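You operate a simulated robot arm through the tools that you are given. There is no shell and no other tool. Be economical: measure what you need, move in short steps, check, and stop when the job is done.

Carry out the task below with a simulated robot arm. There is one attempt and no reset: what you move stays moved.

## Task
Put the blue pen and the blue spanner in the tool tray and push the breadboard home.
Fine: pen and spanner lie on the breadboard; free its knob, slide it back to mark 50, lock it. The other pen there stays.

Only the result counts: the job must be done as asked and must still hold three seconds after the hand-in. Knocking over, shifting, dropping, spilling or breaking anything else fails it.

## Robot
A 6-joint arm with a two-finger gripper on a trunk, on a base that drives. Base frame: it is fixed to the floor where the robot stands at the start and does not move with it; the origin is under the middle of the robot, x ahead of it, y to its left, z up. Units: m, degrees, N and s.
Its first joint turns from -166.0 to 166.0 degrees. Places, roughly: breadboard [0.9, 0.1, 0.8]; inside of the tool tray [0.6, -0.1, 0.7]; knob of the breadboard [0.7, 0, 0.9]. Payload 2.54 kg.
Tool frame: the origin (TCP) lies between the finger pads and is the grasp point; the fingertips stand 0.03 m ahead of it; z points along the fingers, y is the line along which they close. Largest opening 0.116 m; the body of the gripper starts 0.095 m behind the TCP.
Orientation is that of the tool frame in the base frame, as [roll, pitch, yaw] about the fixed x, y, z axes, in that order (R = Rz(yaw) Ry(pitch) Rx(roll)). With the fingers straight down and closing along the base's y, the tool's x points along the base's -x, its y along +y and its z along -z.

## Interface
- The arm moves only by the tool servo_tool. Its arguments are lists of equal length, an entry for each row: "xyz": the shift along the base's x, y, z in units of 400 mm (1.0 is 400 mm), a list of three; "angular": the turn, a rotation vector about the base's x, y, z in units of 120 degrees (1.0 is 120 degrees), a list of three; "claw": the opening in per cent of the stroke, from 0 (shut) to 100 (fully open). In form: {"xyz": [[tx, ty, tz], ...], "angular": [[wx, wy, wz], ...], "claw": [claw, ...]}. A call has 1 to 20 rows; each row is the pose to reach, as a shift and turn from the pose commanded when the call began. A call with a number of a shift or a turn outside -1 to 1 is refused whole. Rows are played at 5 a second. More than 0.05 m and 8.6 degrees between two rows, or a gripper value outside its range, and nothing of the call is played. A pose out of reach is approached as far as the arm can. The call stops where the force on the tool passes 60 N (or 10 N more than at its start, if that is more) or the arm is blocked; 0.2 s more then pass. The fingers move at their own pace (about 0.072 m/s each) and stop on an object; they squeeze with about 44 N. The grip force told is the motor's: it shows also when the fingers shut on nothing. Time passes only in rows, and 0.2 s behind the last, so rows that repeat a pose let the fingers close. The reply holds the time, the measured pose of the TCP, the force on the tool along the base axes, the opening and the grip force, in the units named above and with some noise, with the torque about the TCP (base axes, N m) and any sound that the robot's microphone picked up.
- Cameras (640 x 400 px; columns grow to the right, rows downward): "scene" is now at [-0.0325, 0.1465, 1.43]; the picture's right is [0.04, -1.00, 0.00], its down [-0.55, -0.02, -0.83] and it looks along [0.83, 0.03, -0.55] (base axes); focal length 292 px, centre (320, 200). "wrist" rides on the gripper at [0.069, -0.015, -0.122] in the tool frame; the picture's right is [0.21, 0.98, 0.00], its down [-0.83, 0.18, -0.53] and it looks along [-0.52, 0.11, 0.85] (tool axes); focal length 251 px, centre (320, 200). There is no depth. A picture from a camera that has moved, and an enlarged one, comes with that camera's place and axes in the base frame and with its lens. The place of the scene camera against the robot may be out by one fixed shift of up to 0.025 m in any direction.
- grab_frame(camera): a new picture of that camera. The clock stands still meanwhile.
- steer(legs): drives the robot by 1 to 6 legs, each [ahead, left, turn to the left] in m, m and degrees, along the robot's own axes; the way and the turn of a leg run together, so that a leg with both is an arc; at most 1.5 m and 180 degrees a leg. The arm and the cameras ride along, it lands a little off, and it stops where it bumps. It gives what a move gives.
- head_to(pan, tilt): turns the head with the scene camera to pan (to the left, within 120 degrees either way) and tilt (down, from -29 to 69), counted from straight ahead of the robot. It gives what a move gives.
- close_up(camera, box): a new picture of the part [left, top, right, bottom] of that camera's present view, enlarged. The clock stands still meanwhile.
- finish_job(): hands the job in; it is judged then, once.

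Go step by step. Nothing tells you exact positions but the pictures and the camera data: compare them with the known pose of the tool, close in by small moves and look again before you grip or let go. The budget is 120 turns and 78 pictures, counting those below and the enlarged ones. Unless the task says otherwise, let go and move clear before handing in, and close with one line.

The tools are called by a JSON object that holds its "name" and its "arguments". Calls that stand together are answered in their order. servo_tool: Moves the arm, as the interface text tells. Its arguments: {"type":"object","properties":{"xyz":{"type":"array","items":{"type":"array","items":{"type":"number"}}},"angular":{"type":"array","items":{"type":"array","items":{"type":"number"}}},"claw":{"type":"array","items":{"type":"number"}}},"required":["xyz","angular","claw"]} The other tools are called the same way: steer (legs) drives the base; head_to (pan, tilt) turns the head that bears the scene camera; grab_frame (camera) takes a picture; close_up (camera, box) takes an enlarged picture of a part of a camera's view; finish_job () hands the job in.

At the start:

```text
clock: 0.0
ee_pos: [0.6715, -0.0809, 1.1282]
tool_rot: [179.9, 0.0, -179.9]
ft_force: [-0.8, -0.1, 0.4]
torque: [0.02, -0.01, 0.02]
grip_width: 0.1161
gripper_force: 0.1
robot x, y, heading: [-0.0004, -0.0017, -0.2]
head pan, tilt: [2.3, 33.6]
```

scene: 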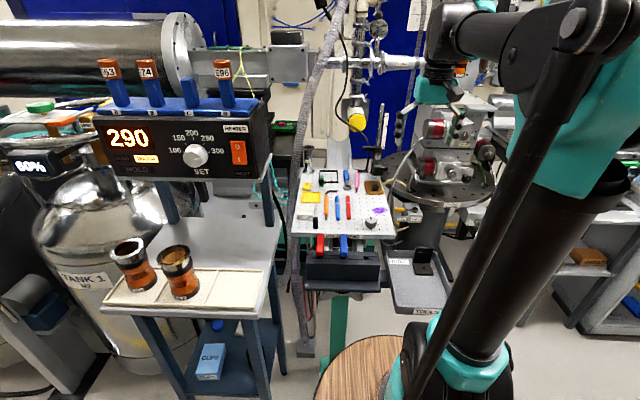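
wrist: 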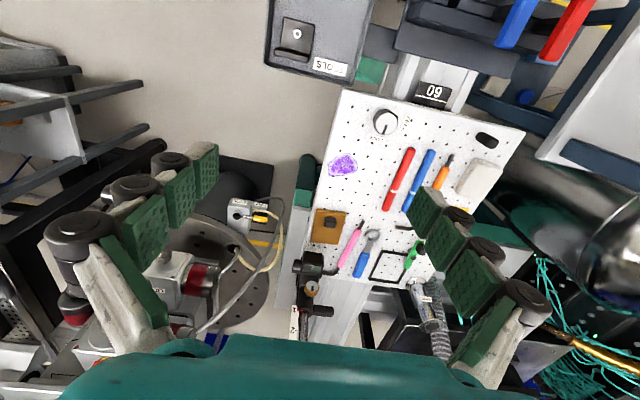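

I see the breadboard ahead with several tools on it, and the tray to its right and nearer. I'll take close-ups to identify the items.

{"name": "close_up", "arguments": {"camera": "scene", "box": [280, 150, 460, 320]}}

{"name": "close_up", "arguments": {"camera": "wrist", "box": [260, 60, 540, 300]}}

```text
2.35 times, centred on (370, 235) of scene
camera zoom: at [-0.0325, 0.1465, 1.43], right [0.04, -1.0, 0.0], down [-0.55, -0.02, -0.83], along [0.83, 0.03, -0.55], focal length 687 px, centre (202, 118)
```

zoom: 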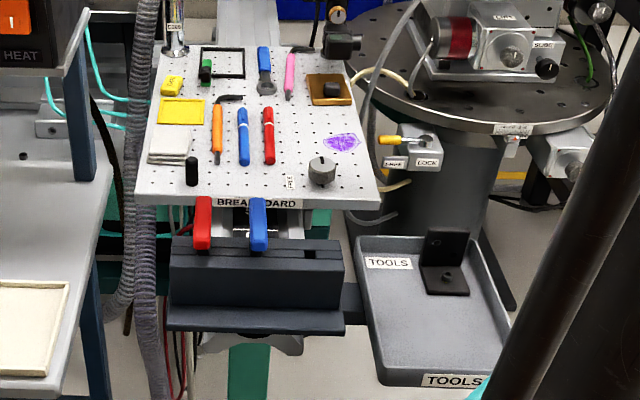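

```text
1.67 times, centred on (400, 180) of wrist
camera zoom: at [0.6023, -0.0959, 1.2494], right [-0.21, 0.98, 0.0], down [0.83, 0.18, 0.53], along [0.52, 0.11, -0.85], focal length 419 px, centre (187, 233)
```

zoom: 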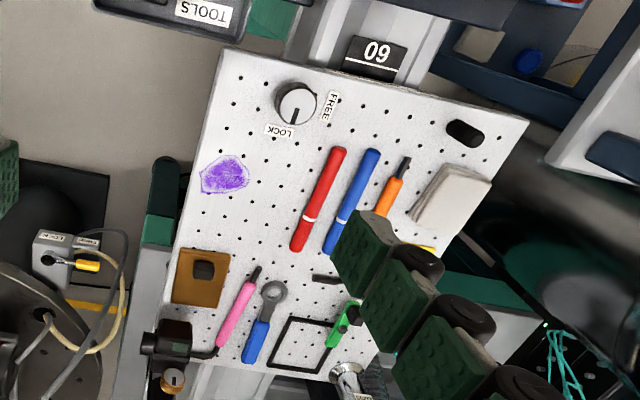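

Knob triangulates to about (0.68, 0.02, 0.88), blue pen along x at y≈0.11, spanner around (0.94, 0.075). I'll look for the scale and at the knob and tray more closely.

{"name": "close_up", "arguments": {"camera": "wrist", "box": [330, 40, 490, 140]}}

{"name": "close_up", "arguments": {"camera": "scene", "box": [300, 150, 400, 270]}}

```text
4.00 times, centred on (410, 90) of wrist
camera zoom: at [0.6023, -0.0959, 1.2494], right [-0.21, 0.98, 0.0], down [0.83, 0.18, 0.53], along [0.52, 0.11, -0.85], focal length 1006 px, centre (-40, 640)
```

zoom: 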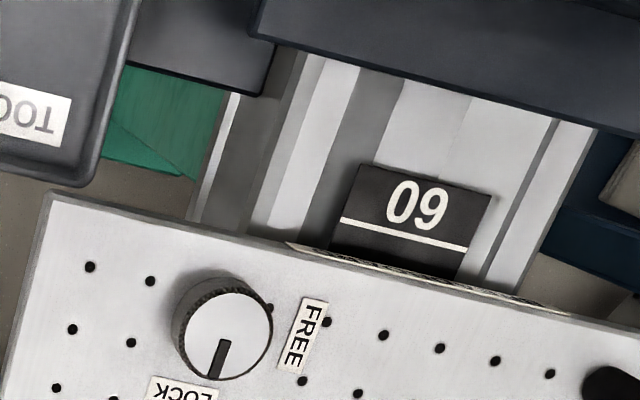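

```text
3.33 times, centred on (350, 210) of scene
camera zoom: at [-0.0325, 0.1465, 1.43], right [0.04, -1.0, 0.0], down [-0.55, -0.02, -0.83], along [0.83, 0.03, -0.55], focal length 973 px, centre (220, 167)
```

zoom: 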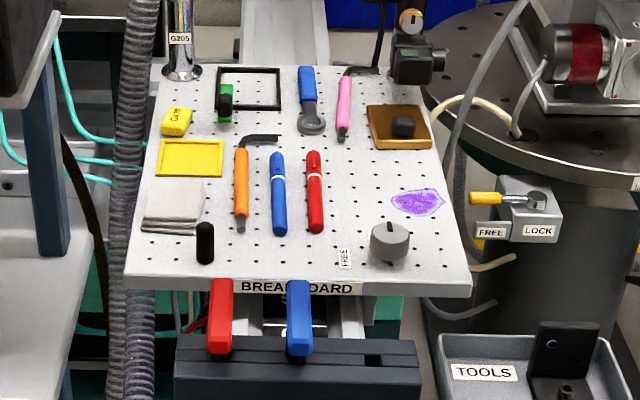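

The board's front edge sits at the "60" line on the rail; the 50 mark is presumably covered by the board. First the pen: I move above it with the fingers narrowed.

{"name": "servo_tool", "arguments": {"xyz": [[0.043, 0.08, -0.04], [0.086, 0.16, -0.08], [0.13, 0.24, -0.12], [0.173, 0.32, -0.16], [0.216, 0.4, -0.2], [0.259, 0.4825, -0.25], [0.259, 0.4825, -0.25]], "angular": [[0, 0, 0], [0, 0, 0], [0, 0, 0], [0, 0, 0], [0, 0, 0], [0, 0, 0], [0, 0, 0]], "claw": [26, 26, 26, 26, 26, 26, 26]}}

{"name": "grab_frame", "arguments": {"camera": "wrist"}}

```text
clock: 1.6
ee_pos: [0.7762, 0.1145, 1.0261]
tool_rot: [179.9, 0.1, -180.0]
ft_force: [0.7, 0.3, 0.8]
torque: [0.0, 0.01, 0.01]
grip_width: 0.0303
gripper_force: 0.1
robot x, y, heading: [0.0032, 0.0003, 0.2]
head pan, tilt: [2.3, 33.6]
```

```text
71 pictures are left
camera wrist: at [0.7056, 0.0984, 1.1473], right [-0.21, 0.98, 0.0], down [0.83, 0.18, 0.53], along [0.52, 0.11, -0.85], focal length 251 px, centre (320, 200)
```

wrist: 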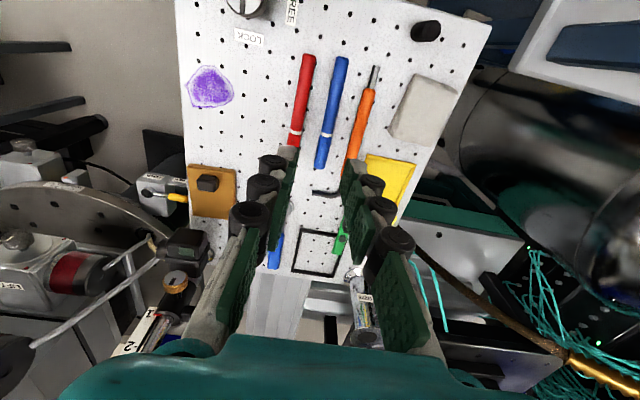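

From two wrist views the pen is at about (0.78, 0.1255) and the board top nearer z≈0.83. I descend part way and check again.

{"name": "servo_tool", "arguments": {"xyz": [[0, 0.0275, -0.1], [0, 0.0275, -0.2], [0, 0.0275, -0.3], [0, 0.0275, -0.3]], "angular": [[0, 0, 0], [0, 0, 0], [0, 0, 0], [0, 0, 0]], "claw": [25, 25, 25, 25]}}

{"name": "grab_frame", "arguments": {"camera": "wrist"}}

```text
clock: 2.6
ee_pos: [0.777, 0.1227, 0.9077]
tool_rot: [-180.0, 0.0, 180.0]
ft_force: [-0.2, 0.2, -0.5]
torque: [-0.03, -0.03, 0.01]
grip_width: 0.0292
gripper_force: 0.1
robot x, y, heading: [0.0013, 0.0019, 0.0]
head pan, tilt: [2.3, 33.6]
```

```text
70 pictures are left
camera wrist: at [0.7068, 0.1084, 1.0285], right [-0.21, 0.98, 0.0], down [0.83, 0.18, 0.53], along [0.52, 0.11, -0.85], focal length 251 px, centre (320, 200)
```

wrist: 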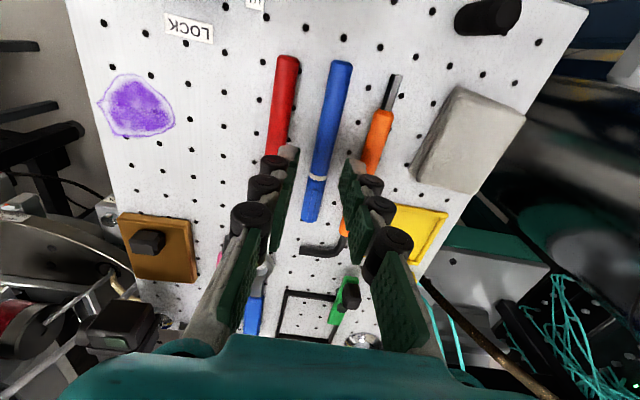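

The pen lies midway between the fingers (pen y≈0.126, z≈0.845). I descend further in small steps.

{"name": "servo_tool", "arguments": {"xyz": [[0, 0.007, -0.04], [0, 0.007, -0.08], [0, 0.007, -0.08]], "angular": [[0, 0, 0], [0, 0, 0], [0, 0, 0]], "claw": [25, 25, 25]}}

{"name": "close_up", "arguments": {"camera": "wrist", "box": [220, 40, 460, 280]}}

```text
clock: 3.4
ee_pos: [0.7767, 0.1259, 0.8757]
tool_rot: [180.0, 0.1, 179.9]
ft_force: [-0.1, -0.5, 0.3]
torque: [0.02, -0.02, 0.02]
grip_width: 0.0291
gripper_force: 0.0
robot x, y, heading: [0.0005, 0.001, -0.1]
head pan, tilt: [2.3, 33.6]
```

```text
1.67 times, centred on (340, 160) of wrist
camera zoom: at [0.7067, 0.111, 0.9975], right [-0.21, 0.98, 0.0], down [0.83, 0.18, 0.53], along [0.52, 0.11, -0.85], focal length 419 px, centre (287, 267)
```

zoom: 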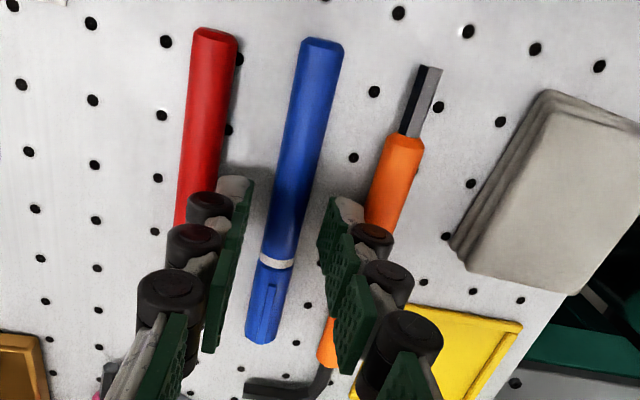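

Pen centered; I lower 6 mm more and close.

{"name": "servo_tool", "arguments": {"xyz": [[0, 0, -0.015], [0, 0, -0.015], [0, 0, -0.015], [0, 0, -0.015], [0, 0, -0.015]], "angular": [[0, 0, 0], [0, 0, 0], [0, 0, 0], [0, 0, 0], [0, 0, 0]], "claw": [25, 25, 5, 0, 0]}}

{"name": "close_up", "arguments": {"camera": "wrist", "box": [220, 40, 460, 280]}}

```text
clock: 4.6
ee_pos: [0.7755, 0.1247, 0.8702]
tool_rot: [180.0, 0.0, -180.0]
ft_force: [-0.8, 0.0, -0.5]
torque: [0.0, -0.01, -0.03]
grip_width: 0.0145
gripper_force: 40.3
robot x, y, heading: [0.0009, 0.0011, -0.2]
head pan, tilt: [2.3, 33.6]
```

```text
1.67 times, centred on (340, 160) of wrist
camera zoom: at [0.7063, 0.1109, 0.9916], right [-0.21, 0.98, 0.0], down [0.83, 0.18, 0.53], along [0.52, 0.11, -0.85], focal length 419 px, centre (287, 267)
```

zoom: 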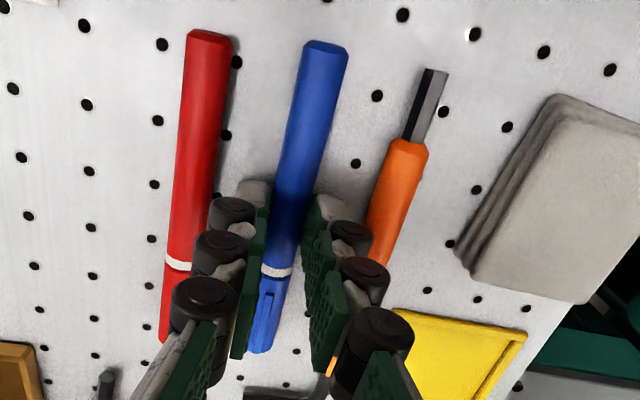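

Pen gripped (14.5 mm). I lift it and carry it to above the tray's near part, about (0.56, -0.085), then look.

{"name": "servo_tool", "arguments": {"xyz": [[0, 0, 0.08], [0, 0, 0.18], [0, 0, 0.28], [0, 0, 0.38], [-0.077, -0.075, 0.38], [-0.154, -0.15, 0.38], [-0.231, -0.225, 0.38], [-0.308, -0.3, 0.38], [-0.385, -0.375, 0.38], [-0.462, -0.45, 0.38], [-0.539, -0.525, 0.38], [-0.539, -0.525, 0.38]], "angular": [[0, 0, 0], [0, 0, 0], [0, 0, 0], [0, 0, 0], [0, 0, 0], [0, 0, 0], [0, 0, 0], [0, 0, 0], [0, 0, 0], [0, 0, 0], [0, 0, 0], [0, 0, 0]], "claw": [0, 0, 0, 0, 0, 0, 0, 0, 0, 0, 0, 0]}}

{"name": "grab_frame", "arguments": {"camera": "wrist"}}

{"name": "grab_frame", "arguments": {"camera": "scene"}}

```text
clock: 7.2
ee_pos: [0.5584, -0.0843, 1.0207]
tool_rot: [180.0, 0.0, -180.0]
ft_force: [0.3, 0.1, -0.1]
torque: [-0.03, 0.01, 0.01]
grip_width: 0.0143
gripper_force: 39.8
robot x, y, heading: [-0.0006, -0.0017, -0.1]
head pan, tilt: [2.3, 33.6]
```

```text
67 pictures are left
camera wrist: at [0.4892, -0.0984, 1.1426], right [-0.21, 0.98, 0.0], down [0.83, 0.18, 0.53], along [0.52, 0.11, -0.85], focal length 251 px, centre (320, 200)
```

wrist: 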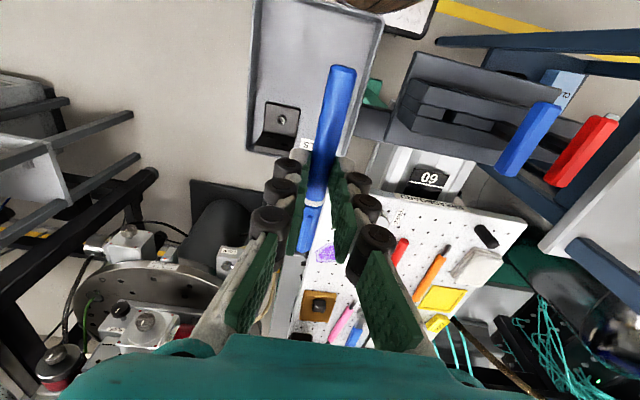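

```text
66 pictures are left
camera scene: at [-0.0325, 0.1465, 1.43], right [0.04, -1.0, 0.0], down [-0.55, -0.02, -0.83], along [0.83, 0.03, -0.55], focal length 292 px, centre (320, 200)
```

scene: 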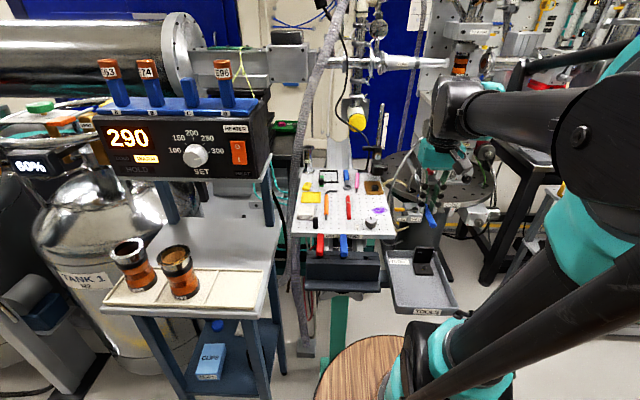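

Using several views, the tray rim is at z≈0.775, spanning x 0.425–0.65, y −0.18…−0.03, with a bracket at y<−0.10 in its far part. I aim for (0.54, −0.067) and descend part way.

{"name": "servo_tool", "arguments": {"xyz": [[-0.02, 0.02, -0.08], [-0.045, 0.043, -0.16], [-0.045, 0.043, -0.25], [-0.045, 0.043, -0.34], [-0.045, 0.043, -0.34]], "angular": [[0, 0, 0], [0, 0, 0], [0, 0, 0], [0, 0, 0], [0, 0, 0]], "claw": [0, 0, 0, 0, 0]}}

{"name": "grab_frame", "arguments": {"camera": "wrist"}}

{"name": "close_up", "arguments": {"camera": "scene", "box": [300, 180, 480, 330]}}

```text
clock: 8.4
ee_pos: [0.5403, -0.0659, 0.8859]
tool_rot: [-179.9, 0.0, -180.0]
ft_force: [0.1, 0.0, -0.8]
torque: [0.03, 0.0, 0.03]
grip_width: 0.0144
gripper_force: 40.5
robot x, y, heading: [-0.0002, -0.0005, -0.2]
head pan, tilt: [2.3, 33.6]
```

```text
65 pictures are left
camera wrist: at [0.4705, -0.0814, 1.0072], right [-0.21, 0.98, 0.0], down [0.83, 0.18, 0.53], along [0.52, 0.11, -0.85], focal length 251 px, centre (320, 200)
```

wrist: 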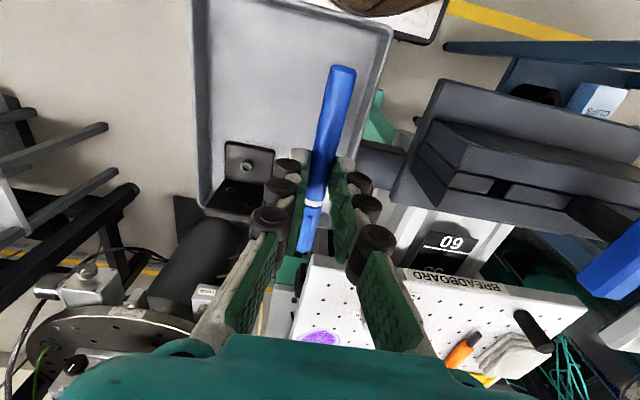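

```text
2.67 times, centred on (390, 255) of scene
camera zoom: at [-0.0325, 0.1465, 1.43], right [0.04, -1.0, 0.0], down [-0.55, -0.02, -0.83], along [0.83, 0.03, -0.55], focal length 778 px, centre (133, 53)
```

zoom: 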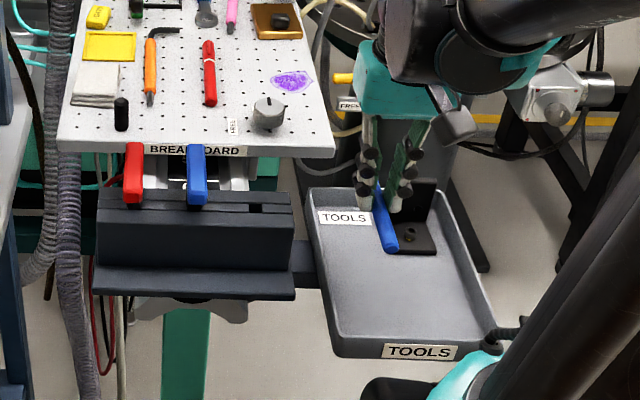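

Tray rim now refined to z≈0.75. I shift slightly to y −0.075 and descend to about 0.78.

{"name": "servo_tool", "arguments": {"xyz": [[-0.01, -0.022, -0.06], [-0.01, -0.022, -0.16], [-0.01, -0.022, -0.26], [-0.01, -0.022, -0.26]], "angular": [[0, 0, 0], [0, 0, 0], [0, 0, 0], [0, 0, 0]], "claw": [0, 0, 0, 0]}}

{"name": "grab_frame", "arguments": {"camera": "wrist"}}

{"name": "close_up", "arguments": {"camera": "scene", "box": [360, 220, 480, 330]}}

```text
clock: 9.4
ee_pos: [0.5374, -0.0767, 0.7837]
tool_rot: [180.0, 0.0, 180.0]
ft_force: [0.7, 0.2, 0.3]
torque: [0.01, -0.01, 0.02]
grip_width: 0.0144
gripper_force: 40.7
robot x, y, heading: [0.0018, -0.0008, 0.2]
head pan, tilt: [2.3, 33.6]
```

```text
63 pictures are left
camera wrist: at [0.4677, -0.0917, 0.9034], right [-0.21, 0.98, 0.0], down [0.83, 0.18, 0.53], along [0.52, 0.11, -0.85], focal length 251 px, centre (320, 200)
```

wrist: 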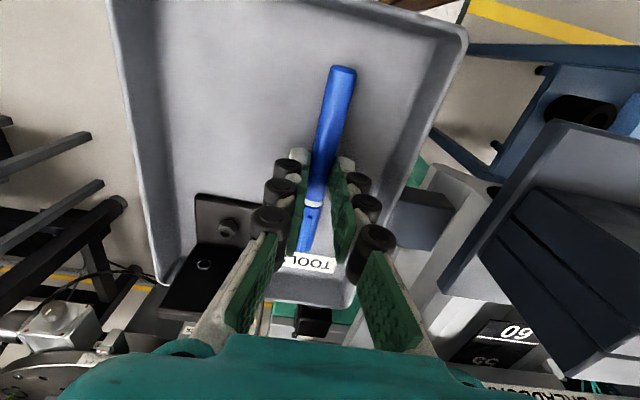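

```text
3.64 times, centred on (420, 275) of scene
camera zoom: at [-0.0324, 0.1465, 1.43], right [0.04, -1.0, 0.0], down [-0.55, -0.02, -0.83], along [0.83, 0.03, -0.55], focal length 1061 px, centre (-44, -73)
```

zoom: 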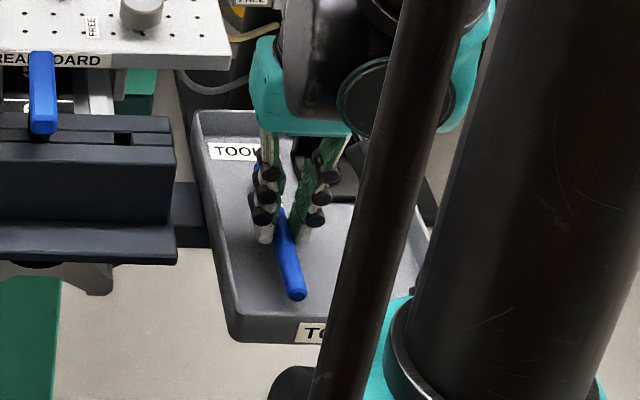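

The pen is inside the tray's outline, still above its floor. I descend in small steps watching the force.

{"name": "servo_tool", "arguments": {"xyz": [[0, 0, -0.02], [0, 0, -0.04], [0, 0, -0.06], [0, 0, -0.07], [0, 0, -0.07]], "angular": [[0, 0, 0], [0, 0, 0], [0, 0, 0], [0, 0, 0], [0, 0, 0]], "claw": [0, 0, 0, 0, 0]}}

{"name": "grab_frame", "arguments": {"camera": "wrist"}}

```text
clock: 10.0
ee_pos: [0.5383, -0.0776, 0.7682]
tool_rot: [-179.9, 0.0, -179.9]
ft_force: [-6.8, 1.3, 60.8]
torque: [0.08, -0.02, 0.02]
grip_width: 0.014
gripper_force: 40.9
robot x, y, heading: [-0.0014, -0.0015, -0.1]
head pan, tilt: [2.3, 33.6]
stopped in row 3: the force on the tool passed its limit at 122 N (the readings are from after the stop); the commanded pose is now the measured one
```

```text
61 pictures are left
camera wrist: at [0.4678, -0.0918, 0.8901], right [-0.21, 0.98, 0.0], down [0.83, 0.18, 0.53], along [0.52, 0.11, -0.85], focal length 251 px, centre (320, 200)
```

wrist: 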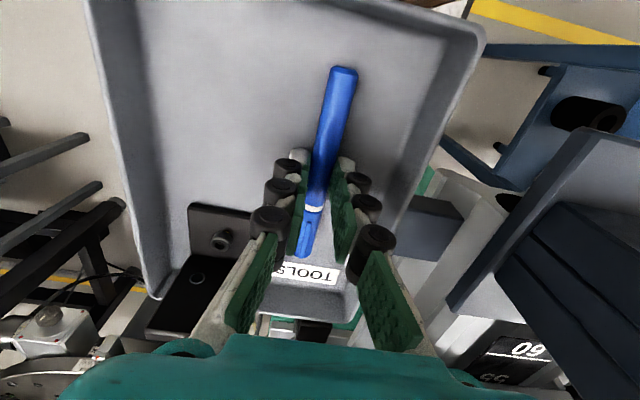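

Contact with the floor at TCP z≈0.768 (floor ≈0.735). I ease up a little, open slightly, and rise.

{"name": "servo_tool", "arguments": {"xyz": [[0, 0, 0.005], [0, 0, 0.005], [0, 0, 0.005], [0, 0, 0.005], [0, 0, 0.08], [0, 0, 0.2], [0, 0, 0.32], [0, 0, 0.44], [0, 0, 0.56], [0, 0, 0.65]], "angular": [[0, 0, 0], [0, 0, 0], [0, 0, 0], [0, 0, 0], [0, 0, 0], [0, 0, 0], [0, 0, 0], [0, 0, 0], [0, 0, 0], [0, 0, 0]], "claw": [12, 25, 25, 25, 25, 25, 25, 25, 25, 25]}}

{"name": "grab_frame", "arguments": {"camera": "wrist"}}

```text
clock: 12.2
ee_pos: [0.5398, -0.077, 1.0295]
tool_rot: [-179.9, 0.1, -180.0]
ft_force: [-0.6, -0.8, 0.3]
torque: [0.03, 0.03, 0.02]
grip_width: 0.0292
gripper_force: 0.0
robot x, y, heading: [-0.0051, 0.0007, -0.2]
head pan, tilt: [2.3, 33.6]
```

```text
60 pictures are left
camera wrist: at [0.4713, -0.0923, 1.1501], right [-0.21, 0.98, 0.0], down [0.83, 0.18, 0.53], along [0.52, 0.11, -0.85], focal length 251 px, centre (320, 200)
```

wrist: 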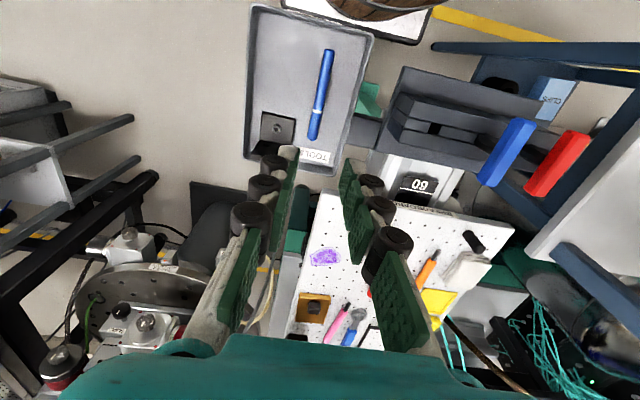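

Pen rests in the tray clear of the bracket. Next I go above the spanner at about (0.90, 0.08) and look.

{"name": "servo_tool", "arguments": {"xyz": [[0.1, 0.0436, 0], [0.2, 0.0872, 0], [0.3, 0.1308, 0], [0.4, 0.1744, 0], [0.5, 0.218, 0], [0.6, 0.2616, 0], [0.7, 0.3052, 0], [0.8, 0.3488, 0], [0.9, 0.3925, -0.05], [0.9, 0.3925, -0.08], [0.9, 0.3925, -0.08]], "angular": [[0, 0, 0], [0, 0, 0], [0, 0, 0], [0, 0, 0], [0, 0, 0], [0, 0, 0], [0, 0, 0], [0, 0, 0], [0, 0, 0], [0, 0, 0], [0, 0, 0]], "claw": [26, 26, 26, 26, 26, 26, 26, 26, 26, 26, 26]}}

{"name": "grab_frame", "arguments": {"camera": "wrist"}}

{"name": "grab_frame", "arguments": {"camera": "scene"}}

```text
clock: 14.6
ee_pos: [0.9025, 0.0799, 0.9963]
tool_rot: [-180.0, 0.0, -179.9]
ft_force: [0.6, 0.6, -0.3]
torque: [-0.01, 0.0, 0.01]
grip_width: 0.03
gripper_force: 0.0
robot x, y, heading: [-0.0014, 0.0015, 0.0]
head pan, tilt: [2.3, 33.6]
```

```text
59 pictures are left
camera wrist: at [0.8319, 0.0655, 1.1176], right [-0.21, 0.98, 0.0], down [0.83, 0.18, 0.53], along [0.52, 0.11, -0.85], focal length 251 px, centre (320, 200)
```

wrist: 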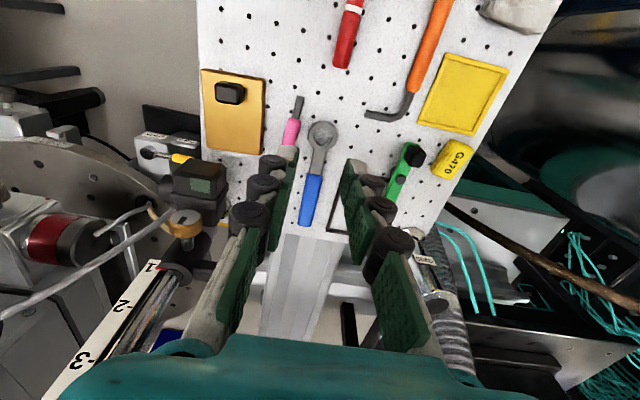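

```text
58 pictures are left
camera scene: at [-0.0325, 0.1465, 1.43], right [0.04, -1.0, 0.0], down [-0.55, -0.02, -0.83], along [0.83, 0.03, -0.55], focal length 292 px, centre (320, 200)
```

scene: 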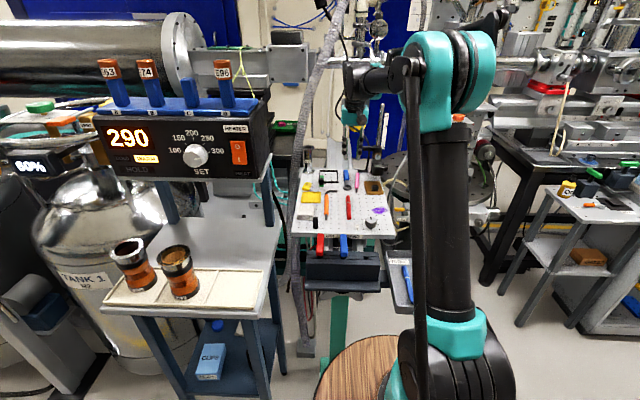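

Spanner runs along x at y≈0.087, ring at x 0.914, handle from 0.97 to 1.04. I'll grip the shaft near x≈0.952; descending part way.

{"name": "servo_tool", "arguments": {"xyz": [[0.06, 0.016, -0.06], [0.12, 0.016, -0.12], [0.12, 0.016, -0.22], [0.12, 0.016, -0.25], [0.12, 0.016, -0.25]], "angular": [[0, 0, 0], [0, 0, 0], [0, 0, 0], [0, 0, 0], [0, 0, 0]], "claw": [23, 23, 23, 23, 23]}}

{"name": "grab_frame", "arguments": {"camera": "wrist"}}

```text
clock: 15.8
ee_pos: [0.9468, 0.0854, 0.896]
tool_rot: [-179.9, 0.0, 180.0]
ft_force: [-0.1, -0.7, 0.4]
torque: [-0.03, -0.01, 0.03]
grip_width: 0.0267
gripper_force: 0.0
robot x, y, heading: [-0.0006, 0.0007, -0.0]
head pan, tilt: [2.3, 33.6]
```

```text
57 pictures are left
camera wrist: at [0.8773, 0.0708, 1.0172], right [-0.21, 0.98, 0.0], down [0.83, 0.18, 0.53], along [0.52, 0.11, -0.85], focal length 251 px, centre (320, 200)
```

wrist: 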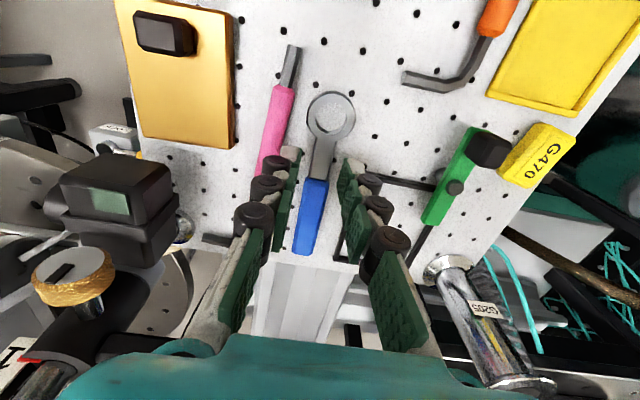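

Spanner is centred between the fingers, with a few mm clearance to the pink pen and black frame. I descend to z≈0.870.

{"name": "servo_tool", "arguments": {"xyz": [[0.005, 0.003, -0.03], [0.005, 0.003, -0.055], [0.005, 0.003, -0.065], [0.005, 0.003, -0.065]], "angular": [[0, 0, 0], [0, 0, 0], [0, 0, 0], [0, 0, 0]], "claw": [23, 23, 23, 23]}}

{"name": "close_up", "arguments": {"camera": "wrist", "box": [220, 60, 460, 300]}}

```text
clock: 16.8
ee_pos: [0.9477, 0.0872, 0.8699]
tool_rot: [-179.9, 0.1, -180.0]
ft_force: [0.1, 1.0, 0.4]
torque: [0.02, -0.01, 0.03]
grip_width: 0.0265
gripper_force: 0.1
robot x, y, heading: [0.0044, -0.0, 0.1]
head pan, tilt: [2.3, 33.6]
```

```text
1.67 times, centred on (340, 180) of wrist
camera zoom: at [0.8791, 0.072, 0.9911], right [-0.21, 0.98, 0.0], down [0.83, 0.18, 0.53], along [0.52, 0.11, -0.85], focal length 419 px, centre (287, 233)
```

zoom: 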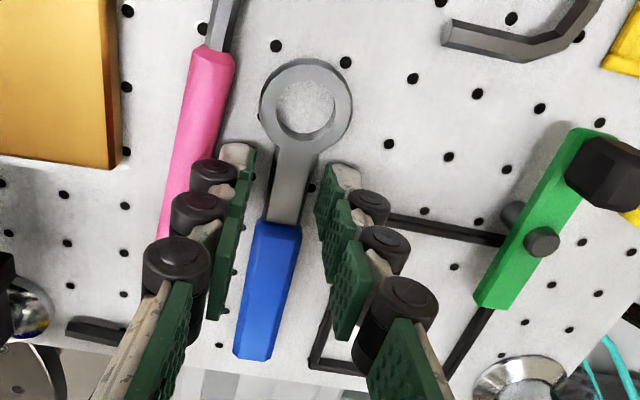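

Fingers straddle the shaft with clearance. I lower 1 mm at a time a little further.

{"name": "servo_tool", "arguments": {"xyz": [[0, 0, -0.003], [0, 0, -0.006], [0, 0, -0.0075], [0, 0, -0.0075]], "angular": [[0, 0, 0], [0, 0, 0], [0, 0, 0], [0, 0, 0]], "claw": [23, 23, 23, 23]}}

```text
clock: 17.8
ee_pos: [0.949, 0.0876, 0.867]
tool_rot: [-179.8, 0.0, -179.9]
ft_force: [0.4, -0.5, 0.0]
torque: [-0.03, -0.02, 0.05]
grip_width: 0.0267
gripper_force: 0.0
robot x, y, heading: [0.0009, 0.0006, -0.3]
head pan, tilt: [2.3, 33.6]
```

{"name": "servo_tool", "arguments": {"xyz": [[0, 0, -0.003], [0, 0, -0.005], [0, 0, -0.005], [0, 0, -0.005], [0, 0, -0.005], [0, 0, -0.005]], "angular": [[0, 0, 0], [0, 0, 0], [0, 0, 0], [0, 0, 0], [0, 0, 0], [0, 0, 0]], "claw": [23, 23, 15, 5, 0, 0]}}

{"name": "close_up", "arguments": {"camera": "wrist", "box": [220, 60, 460, 300]}}

```text
clock: 19.2
ee_pos: [0.9485, 0.0875, 0.866]
tool_rot: [-179.9, 0.0, -180.0]
ft_force: [0.0, -0.6, -0.5]
torque: [0.0, 0.03, -0.03]
grip_width: 0.015
gripper_force: 40.7
robot x, y, heading: [0.0008, -0.0, 0.0]
head pan, tilt: [2.3, 33.6]
```

```text
1.67 times, centred on (340, 180) of wrist
camera zoom: at [0.8788, 0.0725, 0.9863], right [-0.21, 0.98, 0.0], down [0.83, 0.18, 0.53], along [0.52, 0.11, -0.85], focal length 419 px, centre (287, 233)
```

zoom: 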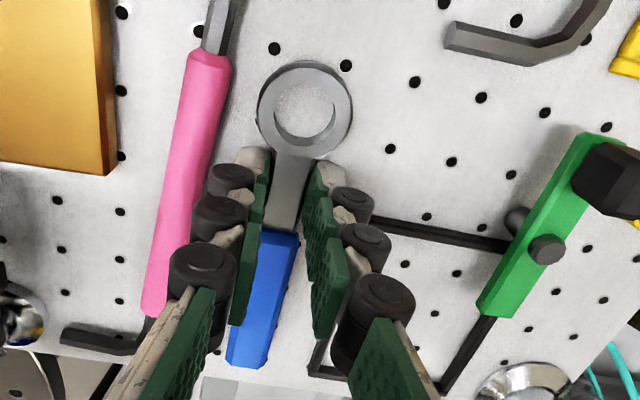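

Gripped fine, but the free strip in the tray beside the pen is narrow (bracket at y<−0.11, x>0.58), so I first set the pen closer to the tray's left wall. I release the spanner where it lies and rise.

{"name": "servo_tool", "arguments": {"xyz": [[0, 0, 0], [0, 0, 0], [0, 0, 0.03], [0, 0, 0.12], [0, 0, 0.22], [0, 0, 0.32], [-0.11, -0.05, 0.35], [-0.22, -0.1, 0.35], [-0.33, -0.15, 0.35], [-0.44, -0.2, 0.35], [-0.55, -0.25, 0.35], [-0.66, -0.3, 0.35], [-0.77, -0.35, 0.35], [-0.88, -0.4, 0.35], [-0.98, -0.45, 0.35], [-1.0, -0.48, 0.3], [-1.0, -0.48, 0.2], [-1.0, -0.48, 0.1], [-1.0, -0.48, 0], [-1.0, -0.48, 0]], "angular": [[0, 0, 0], [0, 0, 0], [0, 0, 0], [0, 0, 0], [0, 0, 0], [0, 0, 0], [0, 0, 0], [0, 0, 0], [0, 0, 0], [0, 0, 0], [0, 0, 0], [0, 0, 0], [0, 0, 0], [0, 0, 0], [0, 0, 0], [0, 0, 0], [0, 0, 0], [0, 0, 0], [0, 0, 0], [0, 0, 0]], "claw": [23, 23, 23, 23, 23, 23, 0, 0, 0, 0, 0, 0, 0, 0, 0, 0, 0, 0, 0, 0]}}

{"name": "grab_frame", "arguments": {"camera": "wrist"}}

```text
clock: 23.4
ee_pos: [0.5489, -0.1039, 0.8658]
tool_rot: [-179.9, -0.1, -180.0]
ft_force: [0.0, 0.8, -0.3]
torque: [-0.02, 0.01, 0.01]
grip_width: 0.0
gripper_force: 29.0
robot x, y, heading: [0.0023, 0.0013, 0.1]
head pan, tilt: [2.3, 33.6]
```

```text
54 pictures are left
camera wrist: at [0.4786, -0.119, 0.9865], right [-0.21, 0.98, 0.0], down [0.83, 0.18, 0.53], along [0.52, 0.11, -0.85], focal length 251 px, centre (320, 200)
```

wrist: 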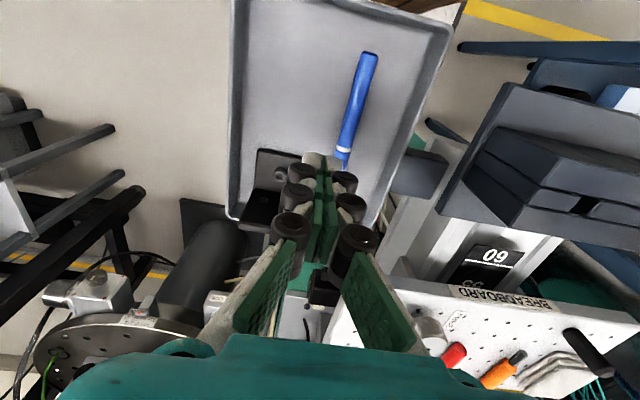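

The pen has about 3 cm free to the left wall. I lower the closed fingers beside it and push it gently about 2 cm in +y.

{"name": "servo_tool", "arguments": {"xyz": [[-0.025, -0.01, -0.1], [-0.025, -0.01, -0.2], [-0.025, -0.01, -0.24], [-0.025, -0.01, -0.24], [-0.025, 0.01, -0.24], [-0.025, 0.02, -0.24], [-0.025, 0.03, -0.24], [-0.025, 0.04, -0.24], [-0.025, 0.05, -0.24], [-0.025, 0.06, -0.24], [-0.025, 0.07, -0.24], [-0.025, 0.077, -0.24], [-0.025, 0.077, -0.24], [-0.025, 0.05, -0.24], [-0.025, 0.05, -0.1], [-0.025, 0.05, 0]], "angular": [[0, 0, 0], [0, 0, 0], [0, 0, 0], [0, 0, 0], [0, 0, 0], [0, 0, 0], [0, 0, 0], [0, 0, 0], [0, 0, 0], [0, 0, 0], [0, 0, 0], [0, 0, 0], [0, 0, 0], [0, 0, 0], [0, 0, 0], [0, 0, 0]], "claw": [0, 0, 0, 0, 0, 0, 0, 0, 0, 0, 0, 0, 0, 0, 0, 0]}}

{"name": "grab_frame", "arguments": {"camera": "wrist"}}

```text
refused: row 15 steps farther than a row can; nothing moved
```

```text
53 pictures are left
camera wrist: at [0.4786, -0.119, 0.9865], right [-0.21, 0.98, 0.0], down [0.83, 0.18, 0.53], along [0.52, 0.11, -0.85], focal length 251 px, centre (320, 200)
```

wrist: 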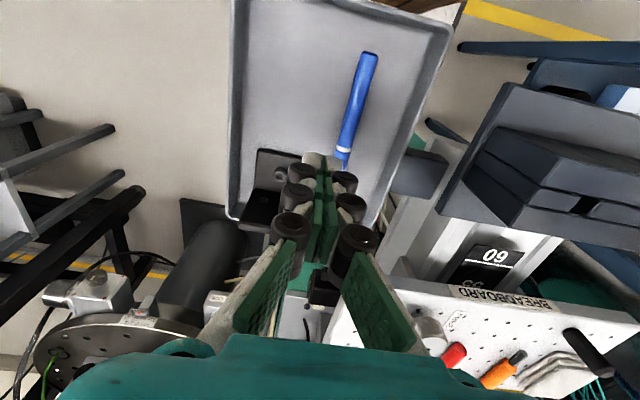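

A row stepped too far; same plan with finer steps on the way up.

{"name": "servo_tool", "arguments": {"xyz": [[-0.025, -0.01, -0.1], [-0.025, -0.01, -0.2], [-0.025, -0.01, -0.24], [-0.025, -0.01, -0.24], [-0.025, 0.01, -0.24], [-0.025, 0.02, -0.24], [-0.025, 0.03, -0.24], [-0.025, 0.04, -0.24], [-0.025, 0.05, -0.24], [-0.025, 0.06, -0.24], [-0.025, 0.07, -0.24], [-0.025, 0.077, -0.24], [-0.025, 0.077, -0.24], [-0.025, 0.05, -0.24], [-0.025, 0.05, -0.16], [-0.025, 0.05, -0.08], [-0.025, 0.05, 0]], "angular": [[0, 0, 0], [0, 0, 0], [0, 0, 0], [0, 0, 0], [0, 0, 0], [0, 0, 0], [0, 0, 0], [0, 0, 0], [0, 0, 0], [0, 0, 0], [0, 0, 0], [0, 0, 0], [0, 0, 0], [0, 0, 0], [0, 0, 0], [0, 0, 0], [0, 0, 0]], "claw": [0, 0, 0, 0, 0, 0, 0, 0, 0, 0, 0, 0, 0, 0, 0, 0, 0]}}

{"name": "grab_frame", "arguments": {"camera": "wrist"}}

```text
clock: 27.0
ee_pos: [0.5399, -0.0832, 0.8638]
tool_rot: [-179.9, 0.0, 180.0]
ft_force: [-0.1, -0.1, -0.6]
torque: [-0.04, 0.07, 0.03]
grip_width: 0.0001
gripper_force: 28.2
robot x, y, heading: [0.0003, -0.001, -0.1]
head pan, tilt: [2.3, 33.6]
```

```text
52 pictures are left
camera wrist: at [0.4697, -0.0984, 0.9859], right [-0.21, 0.98, 0.0], down [0.83, 0.18, 0.53], along [0.52, 0.11, -0.85], focal length 251 px, centre (320, 200)
```

wrist: 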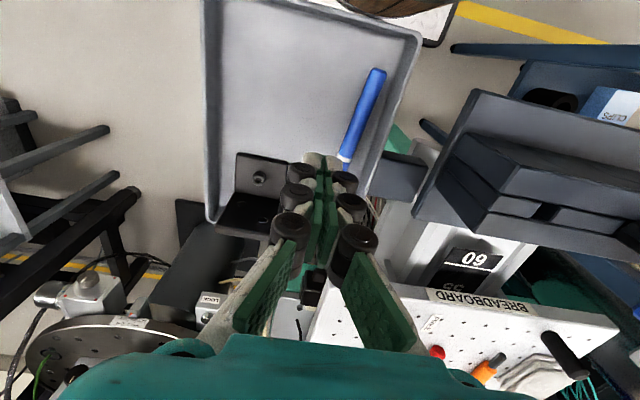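

Pen now lies along the left wall at y≈−0.05, and I can see a "50" tile just under the board's front edge, beyond 60. Back to the spanner.

{"name": "servo_tool", "arguments": {"xyz": [[0, 0, 0.1], [0, 0, 0.2], [0, 0, 0.3], [0.1, 0.0436, 0.35], [0.2, 0.0872, 0.35], [0.3, 0.1308, 0.35], [0.4, 0.1744, 0.35], [0.5, 0.218, 0.35], [0.6, 0.2616, 0.35], [0.7, 0.3052, 0.35], [0.8, 0.3488, 0.35], [0.9, 0.3925, 0.35], [0.98, 0.427, 0.3], [1.0, 0.427, 0.2], [1.0, 0.427, 0.1], [1.0, 0.427, 0.1]], "angular": [[0, 0, 0], [0, 0, 0], [0, 0, 0], [0, 0, 0], [0, 0, 0], [0, 0, 0], [0, 0, 0], [0, 0, 0], [0, 0, 0], [0, 0, 0], [0, 0, 0], [0, 0, 0], [0, 0, 0], [0, 0, 0], [0, 0, 0], [0, 0, 0]], "claw": [0, 0, 0, 23, 23, 23, 23, 23, 23, 23, 23, 23, 23, 23, 23, 23]}}

{"name": "grab_frame", "arguments": {"camera": "wrist"}}

```text
clock: 30.4
ee_pos: [0.9376, 0.0861, 0.9047]
tool_rot: [-179.9, 0.0, 180.0]
ft_force: [0.7, -0.2, -0.7]
torque: [0.0, -0.03, -0.01]
grip_width: 0.0266
gripper_force: 0.1
robot x, y, heading: [-0.001, -0.0002, -0.0]
head pan, tilt: [2.3, 33.6]
```

```text
51 pictures are left
camera wrist: at [0.8681, 0.0716, 1.0266], right [-0.21, 0.98, 0.0], down [0.83, 0.18, 0.53], along [0.52, 0.11, -0.85], focal length 251 px, centre (320, 200)
```

wrist: 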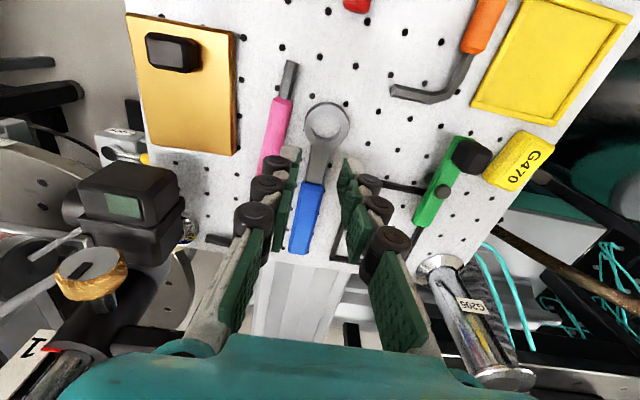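

Spanner unmoved. Same grasp as before, then lift.

{"name": "servo_tool", "arguments": {"xyz": [[0.027, 0.003, -0.03], [0.027, 0.003, -0.06], [0.027, 0.003, -0.085], [0.027, 0.003, -0.096], [0.027, 0.003, -0.096], [0.027, 0.003, -0.096], [0.027, 0.003, -0.096], [0.027, 0.003, -0.096], [0.027, 0.003, -0.06], [0.027, 0.003, 0.0], [0.027, 0.003, 0.1], [0.027, 0.003, 0.2], [0.027, 0.003, 0.3]], "angular": [[0, 0, 0], [0, 0, 0], [0, 0, 0], [0, 0, 0], [0, 0, 0], [0, 0, 0], [0, 0, 0], [0, 0, 0], [0, 0, 0], [0, 0, 0], [0, 0, 0], [0, 0, 0], [0, 0, 0]], "claw": [23, 23, 23, 23, 23, 10, 0, 0, 0, 0, 0, 0, 0]}}

{"name": "grab_frame", "arguments": {"camera": "wrist"}}

```text
clock: 33.2
ee_pos: [0.9509, 0.0861, 1.0253]
tool_rot: [-179.9, 0.0, -180.0]
ft_force: [-0.2, -0.2, -1.0]
torque: [-0.03, 0.07, 0.01]
grip_width: 0.0149
gripper_force: 41.3
robot x, y, heading: [0.0014, 0.0046, 0.2]
head pan, tilt: [2.3, 33.6]
```

```text
50 pictures are left
camera wrist: at [0.8812, 0.0724, 1.1463], right [-0.21, 0.98, 0.0], down [0.83, 0.18, 0.53], along [0.52, 0.11, -0.85], focal length 251 px, centre (320, 200)
```

wrist: 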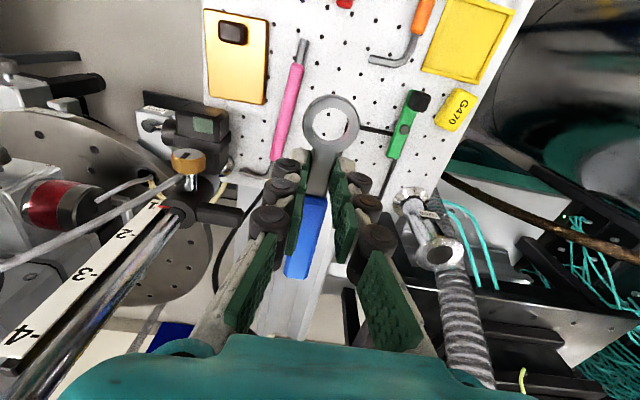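

Spanner held. Carrying it to above the tray.

{"name": "servo_tool", "arguments": {"xyz": [[-0.1, -0.044, 0.02], [-0.2, -0.088, 0.02], [-0.3, -0.132, 0.02], [-0.4, -0.176, 0.02], [-0.5, -0.22, 0.02], [-0.6, -0.264, 0.02], [-0.7, -0.308, 0.02], [-0.8, -0.352, 0.02], [-0.9, -0.396, 0.02], [-1.0, -0.437, 0.0], [-1.0, -0.437, -0.1], [-1.0, -0.437, -0.2], [-1.0, -0.437, -0.3], [-1.0, -0.437, -0.4], [-1.0, -0.437, -0.4]], "angular": [[0, 0, 0], [0, 0, 0], [0, 0, 0], [0, 0, 0], [0, 0, 0], [0, 0, 0], [0, 0, 0], [0, 0, 0], [0, 0, 0], [0, 0, 0], [0, 0, 0], [0, 0, 0], [0, 0, 0], [0, 0, 0], [0, 0, 0]], "claw": [0, 0, 0, 0, 0, 0, 0, 0, 0, 0, 0, 0, 0, 0, 0]}}

{"name": "grab_frame", "arguments": {"camera": "wrist"}}

```text
clock: 36.4
ee_pos: [0.5495, -0.0886, 0.8645]
tool_rot: [-179.9, 0.0, -179.9]
ft_force: [0.2, 0.3, -0.8]
torque: [-0.02, 0.05, -0.01]
grip_width: 0.015
gripper_force: 41.2
robot x, y, heading: [-0.0012, -0.0008, 0.0]
head pan, tilt: [2.3, 33.6]
```

```text
49 pictures are left
camera wrist: at [0.4797, -0.103, 0.9865], right [-0.21, 0.98, 0.0], down [0.83, 0.18, 0.53], along [0.52, 0.11, -0.85], focal length 251 px, centre (320, 200)
```

wrist: 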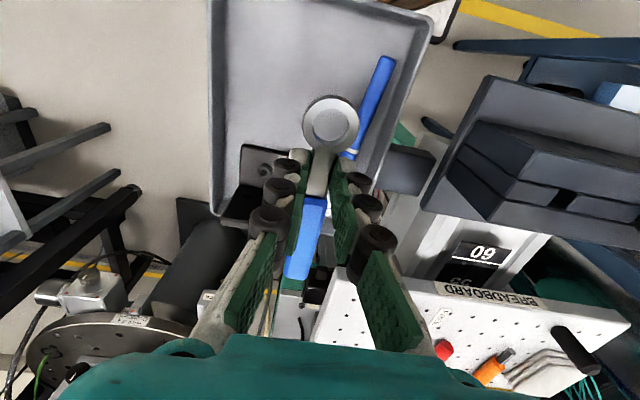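

Over the tray; shift slightly nearer, then descend to about 4 mm above floor contact in small steps and check.

{"name": "servo_tool", "arguments": {"xyz": [[-0.047, -0.006, -0.06], [-0.047, -0.006, -0.14], [-0.047, -0.006, -0.2], [-0.047, -0.006, -0.225], [-0.047, -0.006, -0.232], [-0.047, -0.006, -0.238], [-0.047, -0.006, -0.238]], "angular": [[0, 0, 0], [0, 0, 0], [0, 0, 0], [0, 0, 0], [0, 0, 0], [0, 0, 0], [0, 0, 0]], "claw": [0, 0, 0, 0, 0, 0, 0]}}

{"name": "grab_frame", "arguments": {"camera": "wrist"}}

```text
clock: 38.0
ee_pos: [0.5295, -0.0901, 0.7696]
tool_rot: [-179.9, 0.0, -179.9]
ft_force: [5.1, 3.1, 43.1]
torque: [0.09, -0.06, 0.01]
grip_width: 0.015
gripper_force: 40.9
robot x, y, heading: [-0.0033, 0.0012, -0.0]
head pan, tilt: [2.3, 33.6]
```

```text
48 pictures are left
camera wrist: at [0.4602, -0.105, 0.8914], right [-0.21, 0.98, 0.0], down [0.83, 0.18, 0.53], along [0.52, 0.11, -0.85], focal length 251 px, centre (320, 200)
```

wrist: 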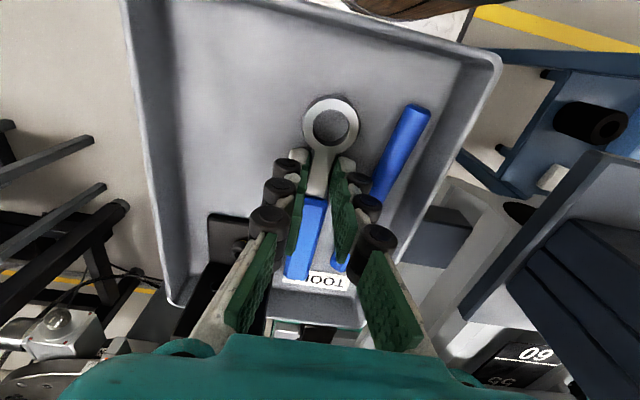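

Spanner is on the floor between bracket and pen. Ease, release, rise.

{"name": "servo_tool", "arguments": {"xyz": [[0, 0, 0.004], [0, 0, 0.004], [0, 0, 0.004], [0, 0, 0.004], [0, 0, 0.08], [0, 0, 0.18], [0, 0, 0.28], [0, 0, 0.4], [0, 0, 0.52], [0, 0, 0.64]], "angular": [[0, 0, 0], [0, 0, 0], [0, 0, 0], [0, 0, 0], [0, 0, 0], [0, 0, 0], [0, 0, 0], [0, 0, 0], [0, 0, 0], [0, 0, 0]], "claw": [14, 18, 18, 18, 18, 18, 18, 18, 30, 40]}}

{"name": "grab_frame", "arguments": {"camera": "wrist"}}

```text
clock: 40.2
ee_pos: [0.5301, -0.0888, 1.0299]
tool_rot: [-179.9, 0.0, -180.0]
ft_force: [0.5, -0.1, 0.0]
torque: [0.02, -0.02, 0.02]
grip_width: 0.0465
gripper_force: 0.0
robot x, y, heading: [-0.0015, 0.0022, -0.0]
head pan, tilt: [2.3, 33.6]
```

```text
47 pictures are left
camera wrist: at [0.4614, -0.1035, 1.1501], right [-0.21, 0.98, 0.0], down [0.83, 0.18, 0.53], along [0.52, 0.11, -0.85], focal length 251 px, centre (320, 200)
```

wrist: 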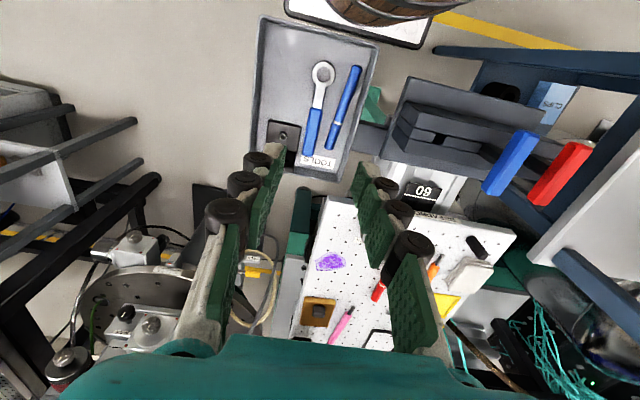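

Both blue tools lie in the tray, nothing else disturbed. Now the knob: I go above it at about (0.685, 0.022) and look.

{"name": "servo_tool", "arguments": {"xyz": [[0.08, 0.055, 0], [0.16, 0.11, 0], [0.24, 0.165, -0.03], [0.32, 0.22, -0.08], [0.3875, 0.2775, -0.15], [0.3875, 0.2775, -0.15]], "angular": [[0, 0, 0], [0, 0, 0], [0, 0, 0], [0, 0, 0], [0, 0, 0], [0, 0, 0]], "claw": [45, 45, 45, 45, 45, 45]}}

{"name": "grab_frame", "arguments": {"camera": "wrist"}}

```text
clock: 41.6
ee_pos: [0.685, 0.0217, 0.9668]
tool_rot: [-179.9, 0.0, -180.0]
ft_force: [0.0, -0.4, -0.5]
torque: [0.0, -0.01, 0.02]
grip_width: 0.0519
gripper_force: 0.0
robot x, y, heading: [0.0011, 0.001, -0.2]
head pan, tilt: [2.3, 33.6]
```

```text
46 pictures are left
camera wrist: at [0.6151, 0.0074, 1.0875], right [-0.21, 0.98, 0.0], down [0.83, 0.18, 0.53], along [0.52, 0.11, -0.85], focal length 251 px, centre (320, 200)
```

wrist: 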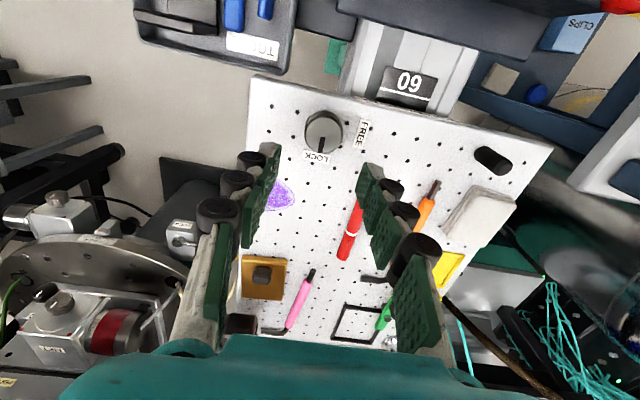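

Knob centre ≈(0.682, 0.0245), diameter ~34 mm. Descend to z 0.90 and look.

{"name": "servo_tool", "arguments": {"xyz": [[-0.0075, 0.007, -0.08], [-0.0075, 0.007, -0.16], [-0.0075, 0.007, -0.16]], "angular": [[0, 0, 0], [0, 0, 0], [0, 0, 0]], "claw": [45, 45, 45]}}

{"name": "grab_frame", "arguments": {"camera": "wrist"}}

```text
clock: 42.4
ee_pos: [0.6808, 0.0235, 0.9041]
tool_rot: [-180.0, 0.0, -179.9]
ft_force: [0.5, 0.3, 0.6]
torque: [-0.01, -0.01, 0.0]
grip_width: 0.0522
gripper_force: 0.0
robot x, y, heading: [-0.0001, 0.0, -0.0]
head pan, tilt: [2.3, 33.6]
```

```text
45 pictures are left
camera wrist: at [0.6121, 0.0091, 1.025], right [-0.21, 0.98, 0.0], down [0.83, 0.18, 0.53], along [0.52, 0.11, -0.85], focal length 251 px, centre (320, 200)
```

wrist: 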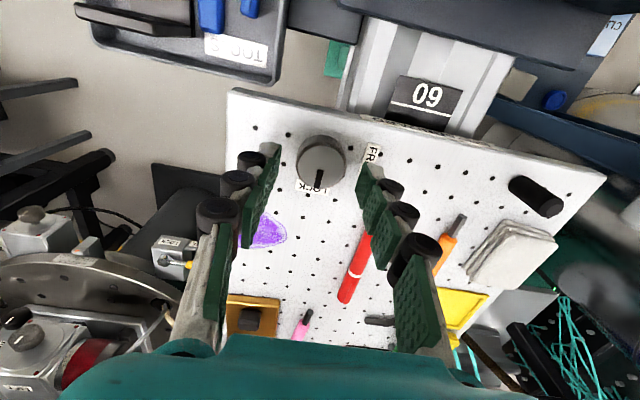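

Knob confirmed at (0.680, 0.024). I descend around it and close.

{"name": "servo_tool", "arguments": {"xyz": [[-0.001, 0.002, -0.04], [-0.001, 0.002, -0.075], [-0.001, 0.002, -0.075], [-0.001, 0.002, -0.075], [-0.001, 0.002, -0.075], [-0.001, 0.002, -0.075]], "angular": [[0, 0, 0], [0, 0, 0], [0, 0, 0], [0, 0, 0], [0, 0, 0], [0, 0, 0]], "claw": [45, 45, 30, 20, 15, 15]}}

{"name": "grab_frame", "arguments": {"camera": "wrist"}}

```text
clock: 43.8
ee_pos: [0.6809, 0.0246, 0.8725]
tool_rot: [-179.9, 0.0, 180.0]
ft_force: [-1.5, 1.6, -1.0]
torque: [0.0, 0.0, 0.03]
grip_width: 0.0348
gripper_force: 45.3
robot x, y, heading: [0.0016, -0.0006, -0.1]
head pan, tilt: [2.3, 33.6]
```

```text
44 pictures are left
camera wrist: at [0.6109, 0.0106, 0.994], right [-0.21, 0.98, 0.0], down [0.83, 0.18, 0.53], along [0.52, 0.11, -0.85], focal length 251 px, centre (320, 200)
```

wrist: 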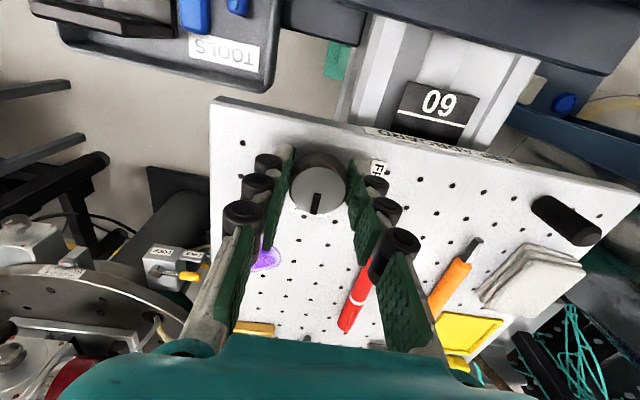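

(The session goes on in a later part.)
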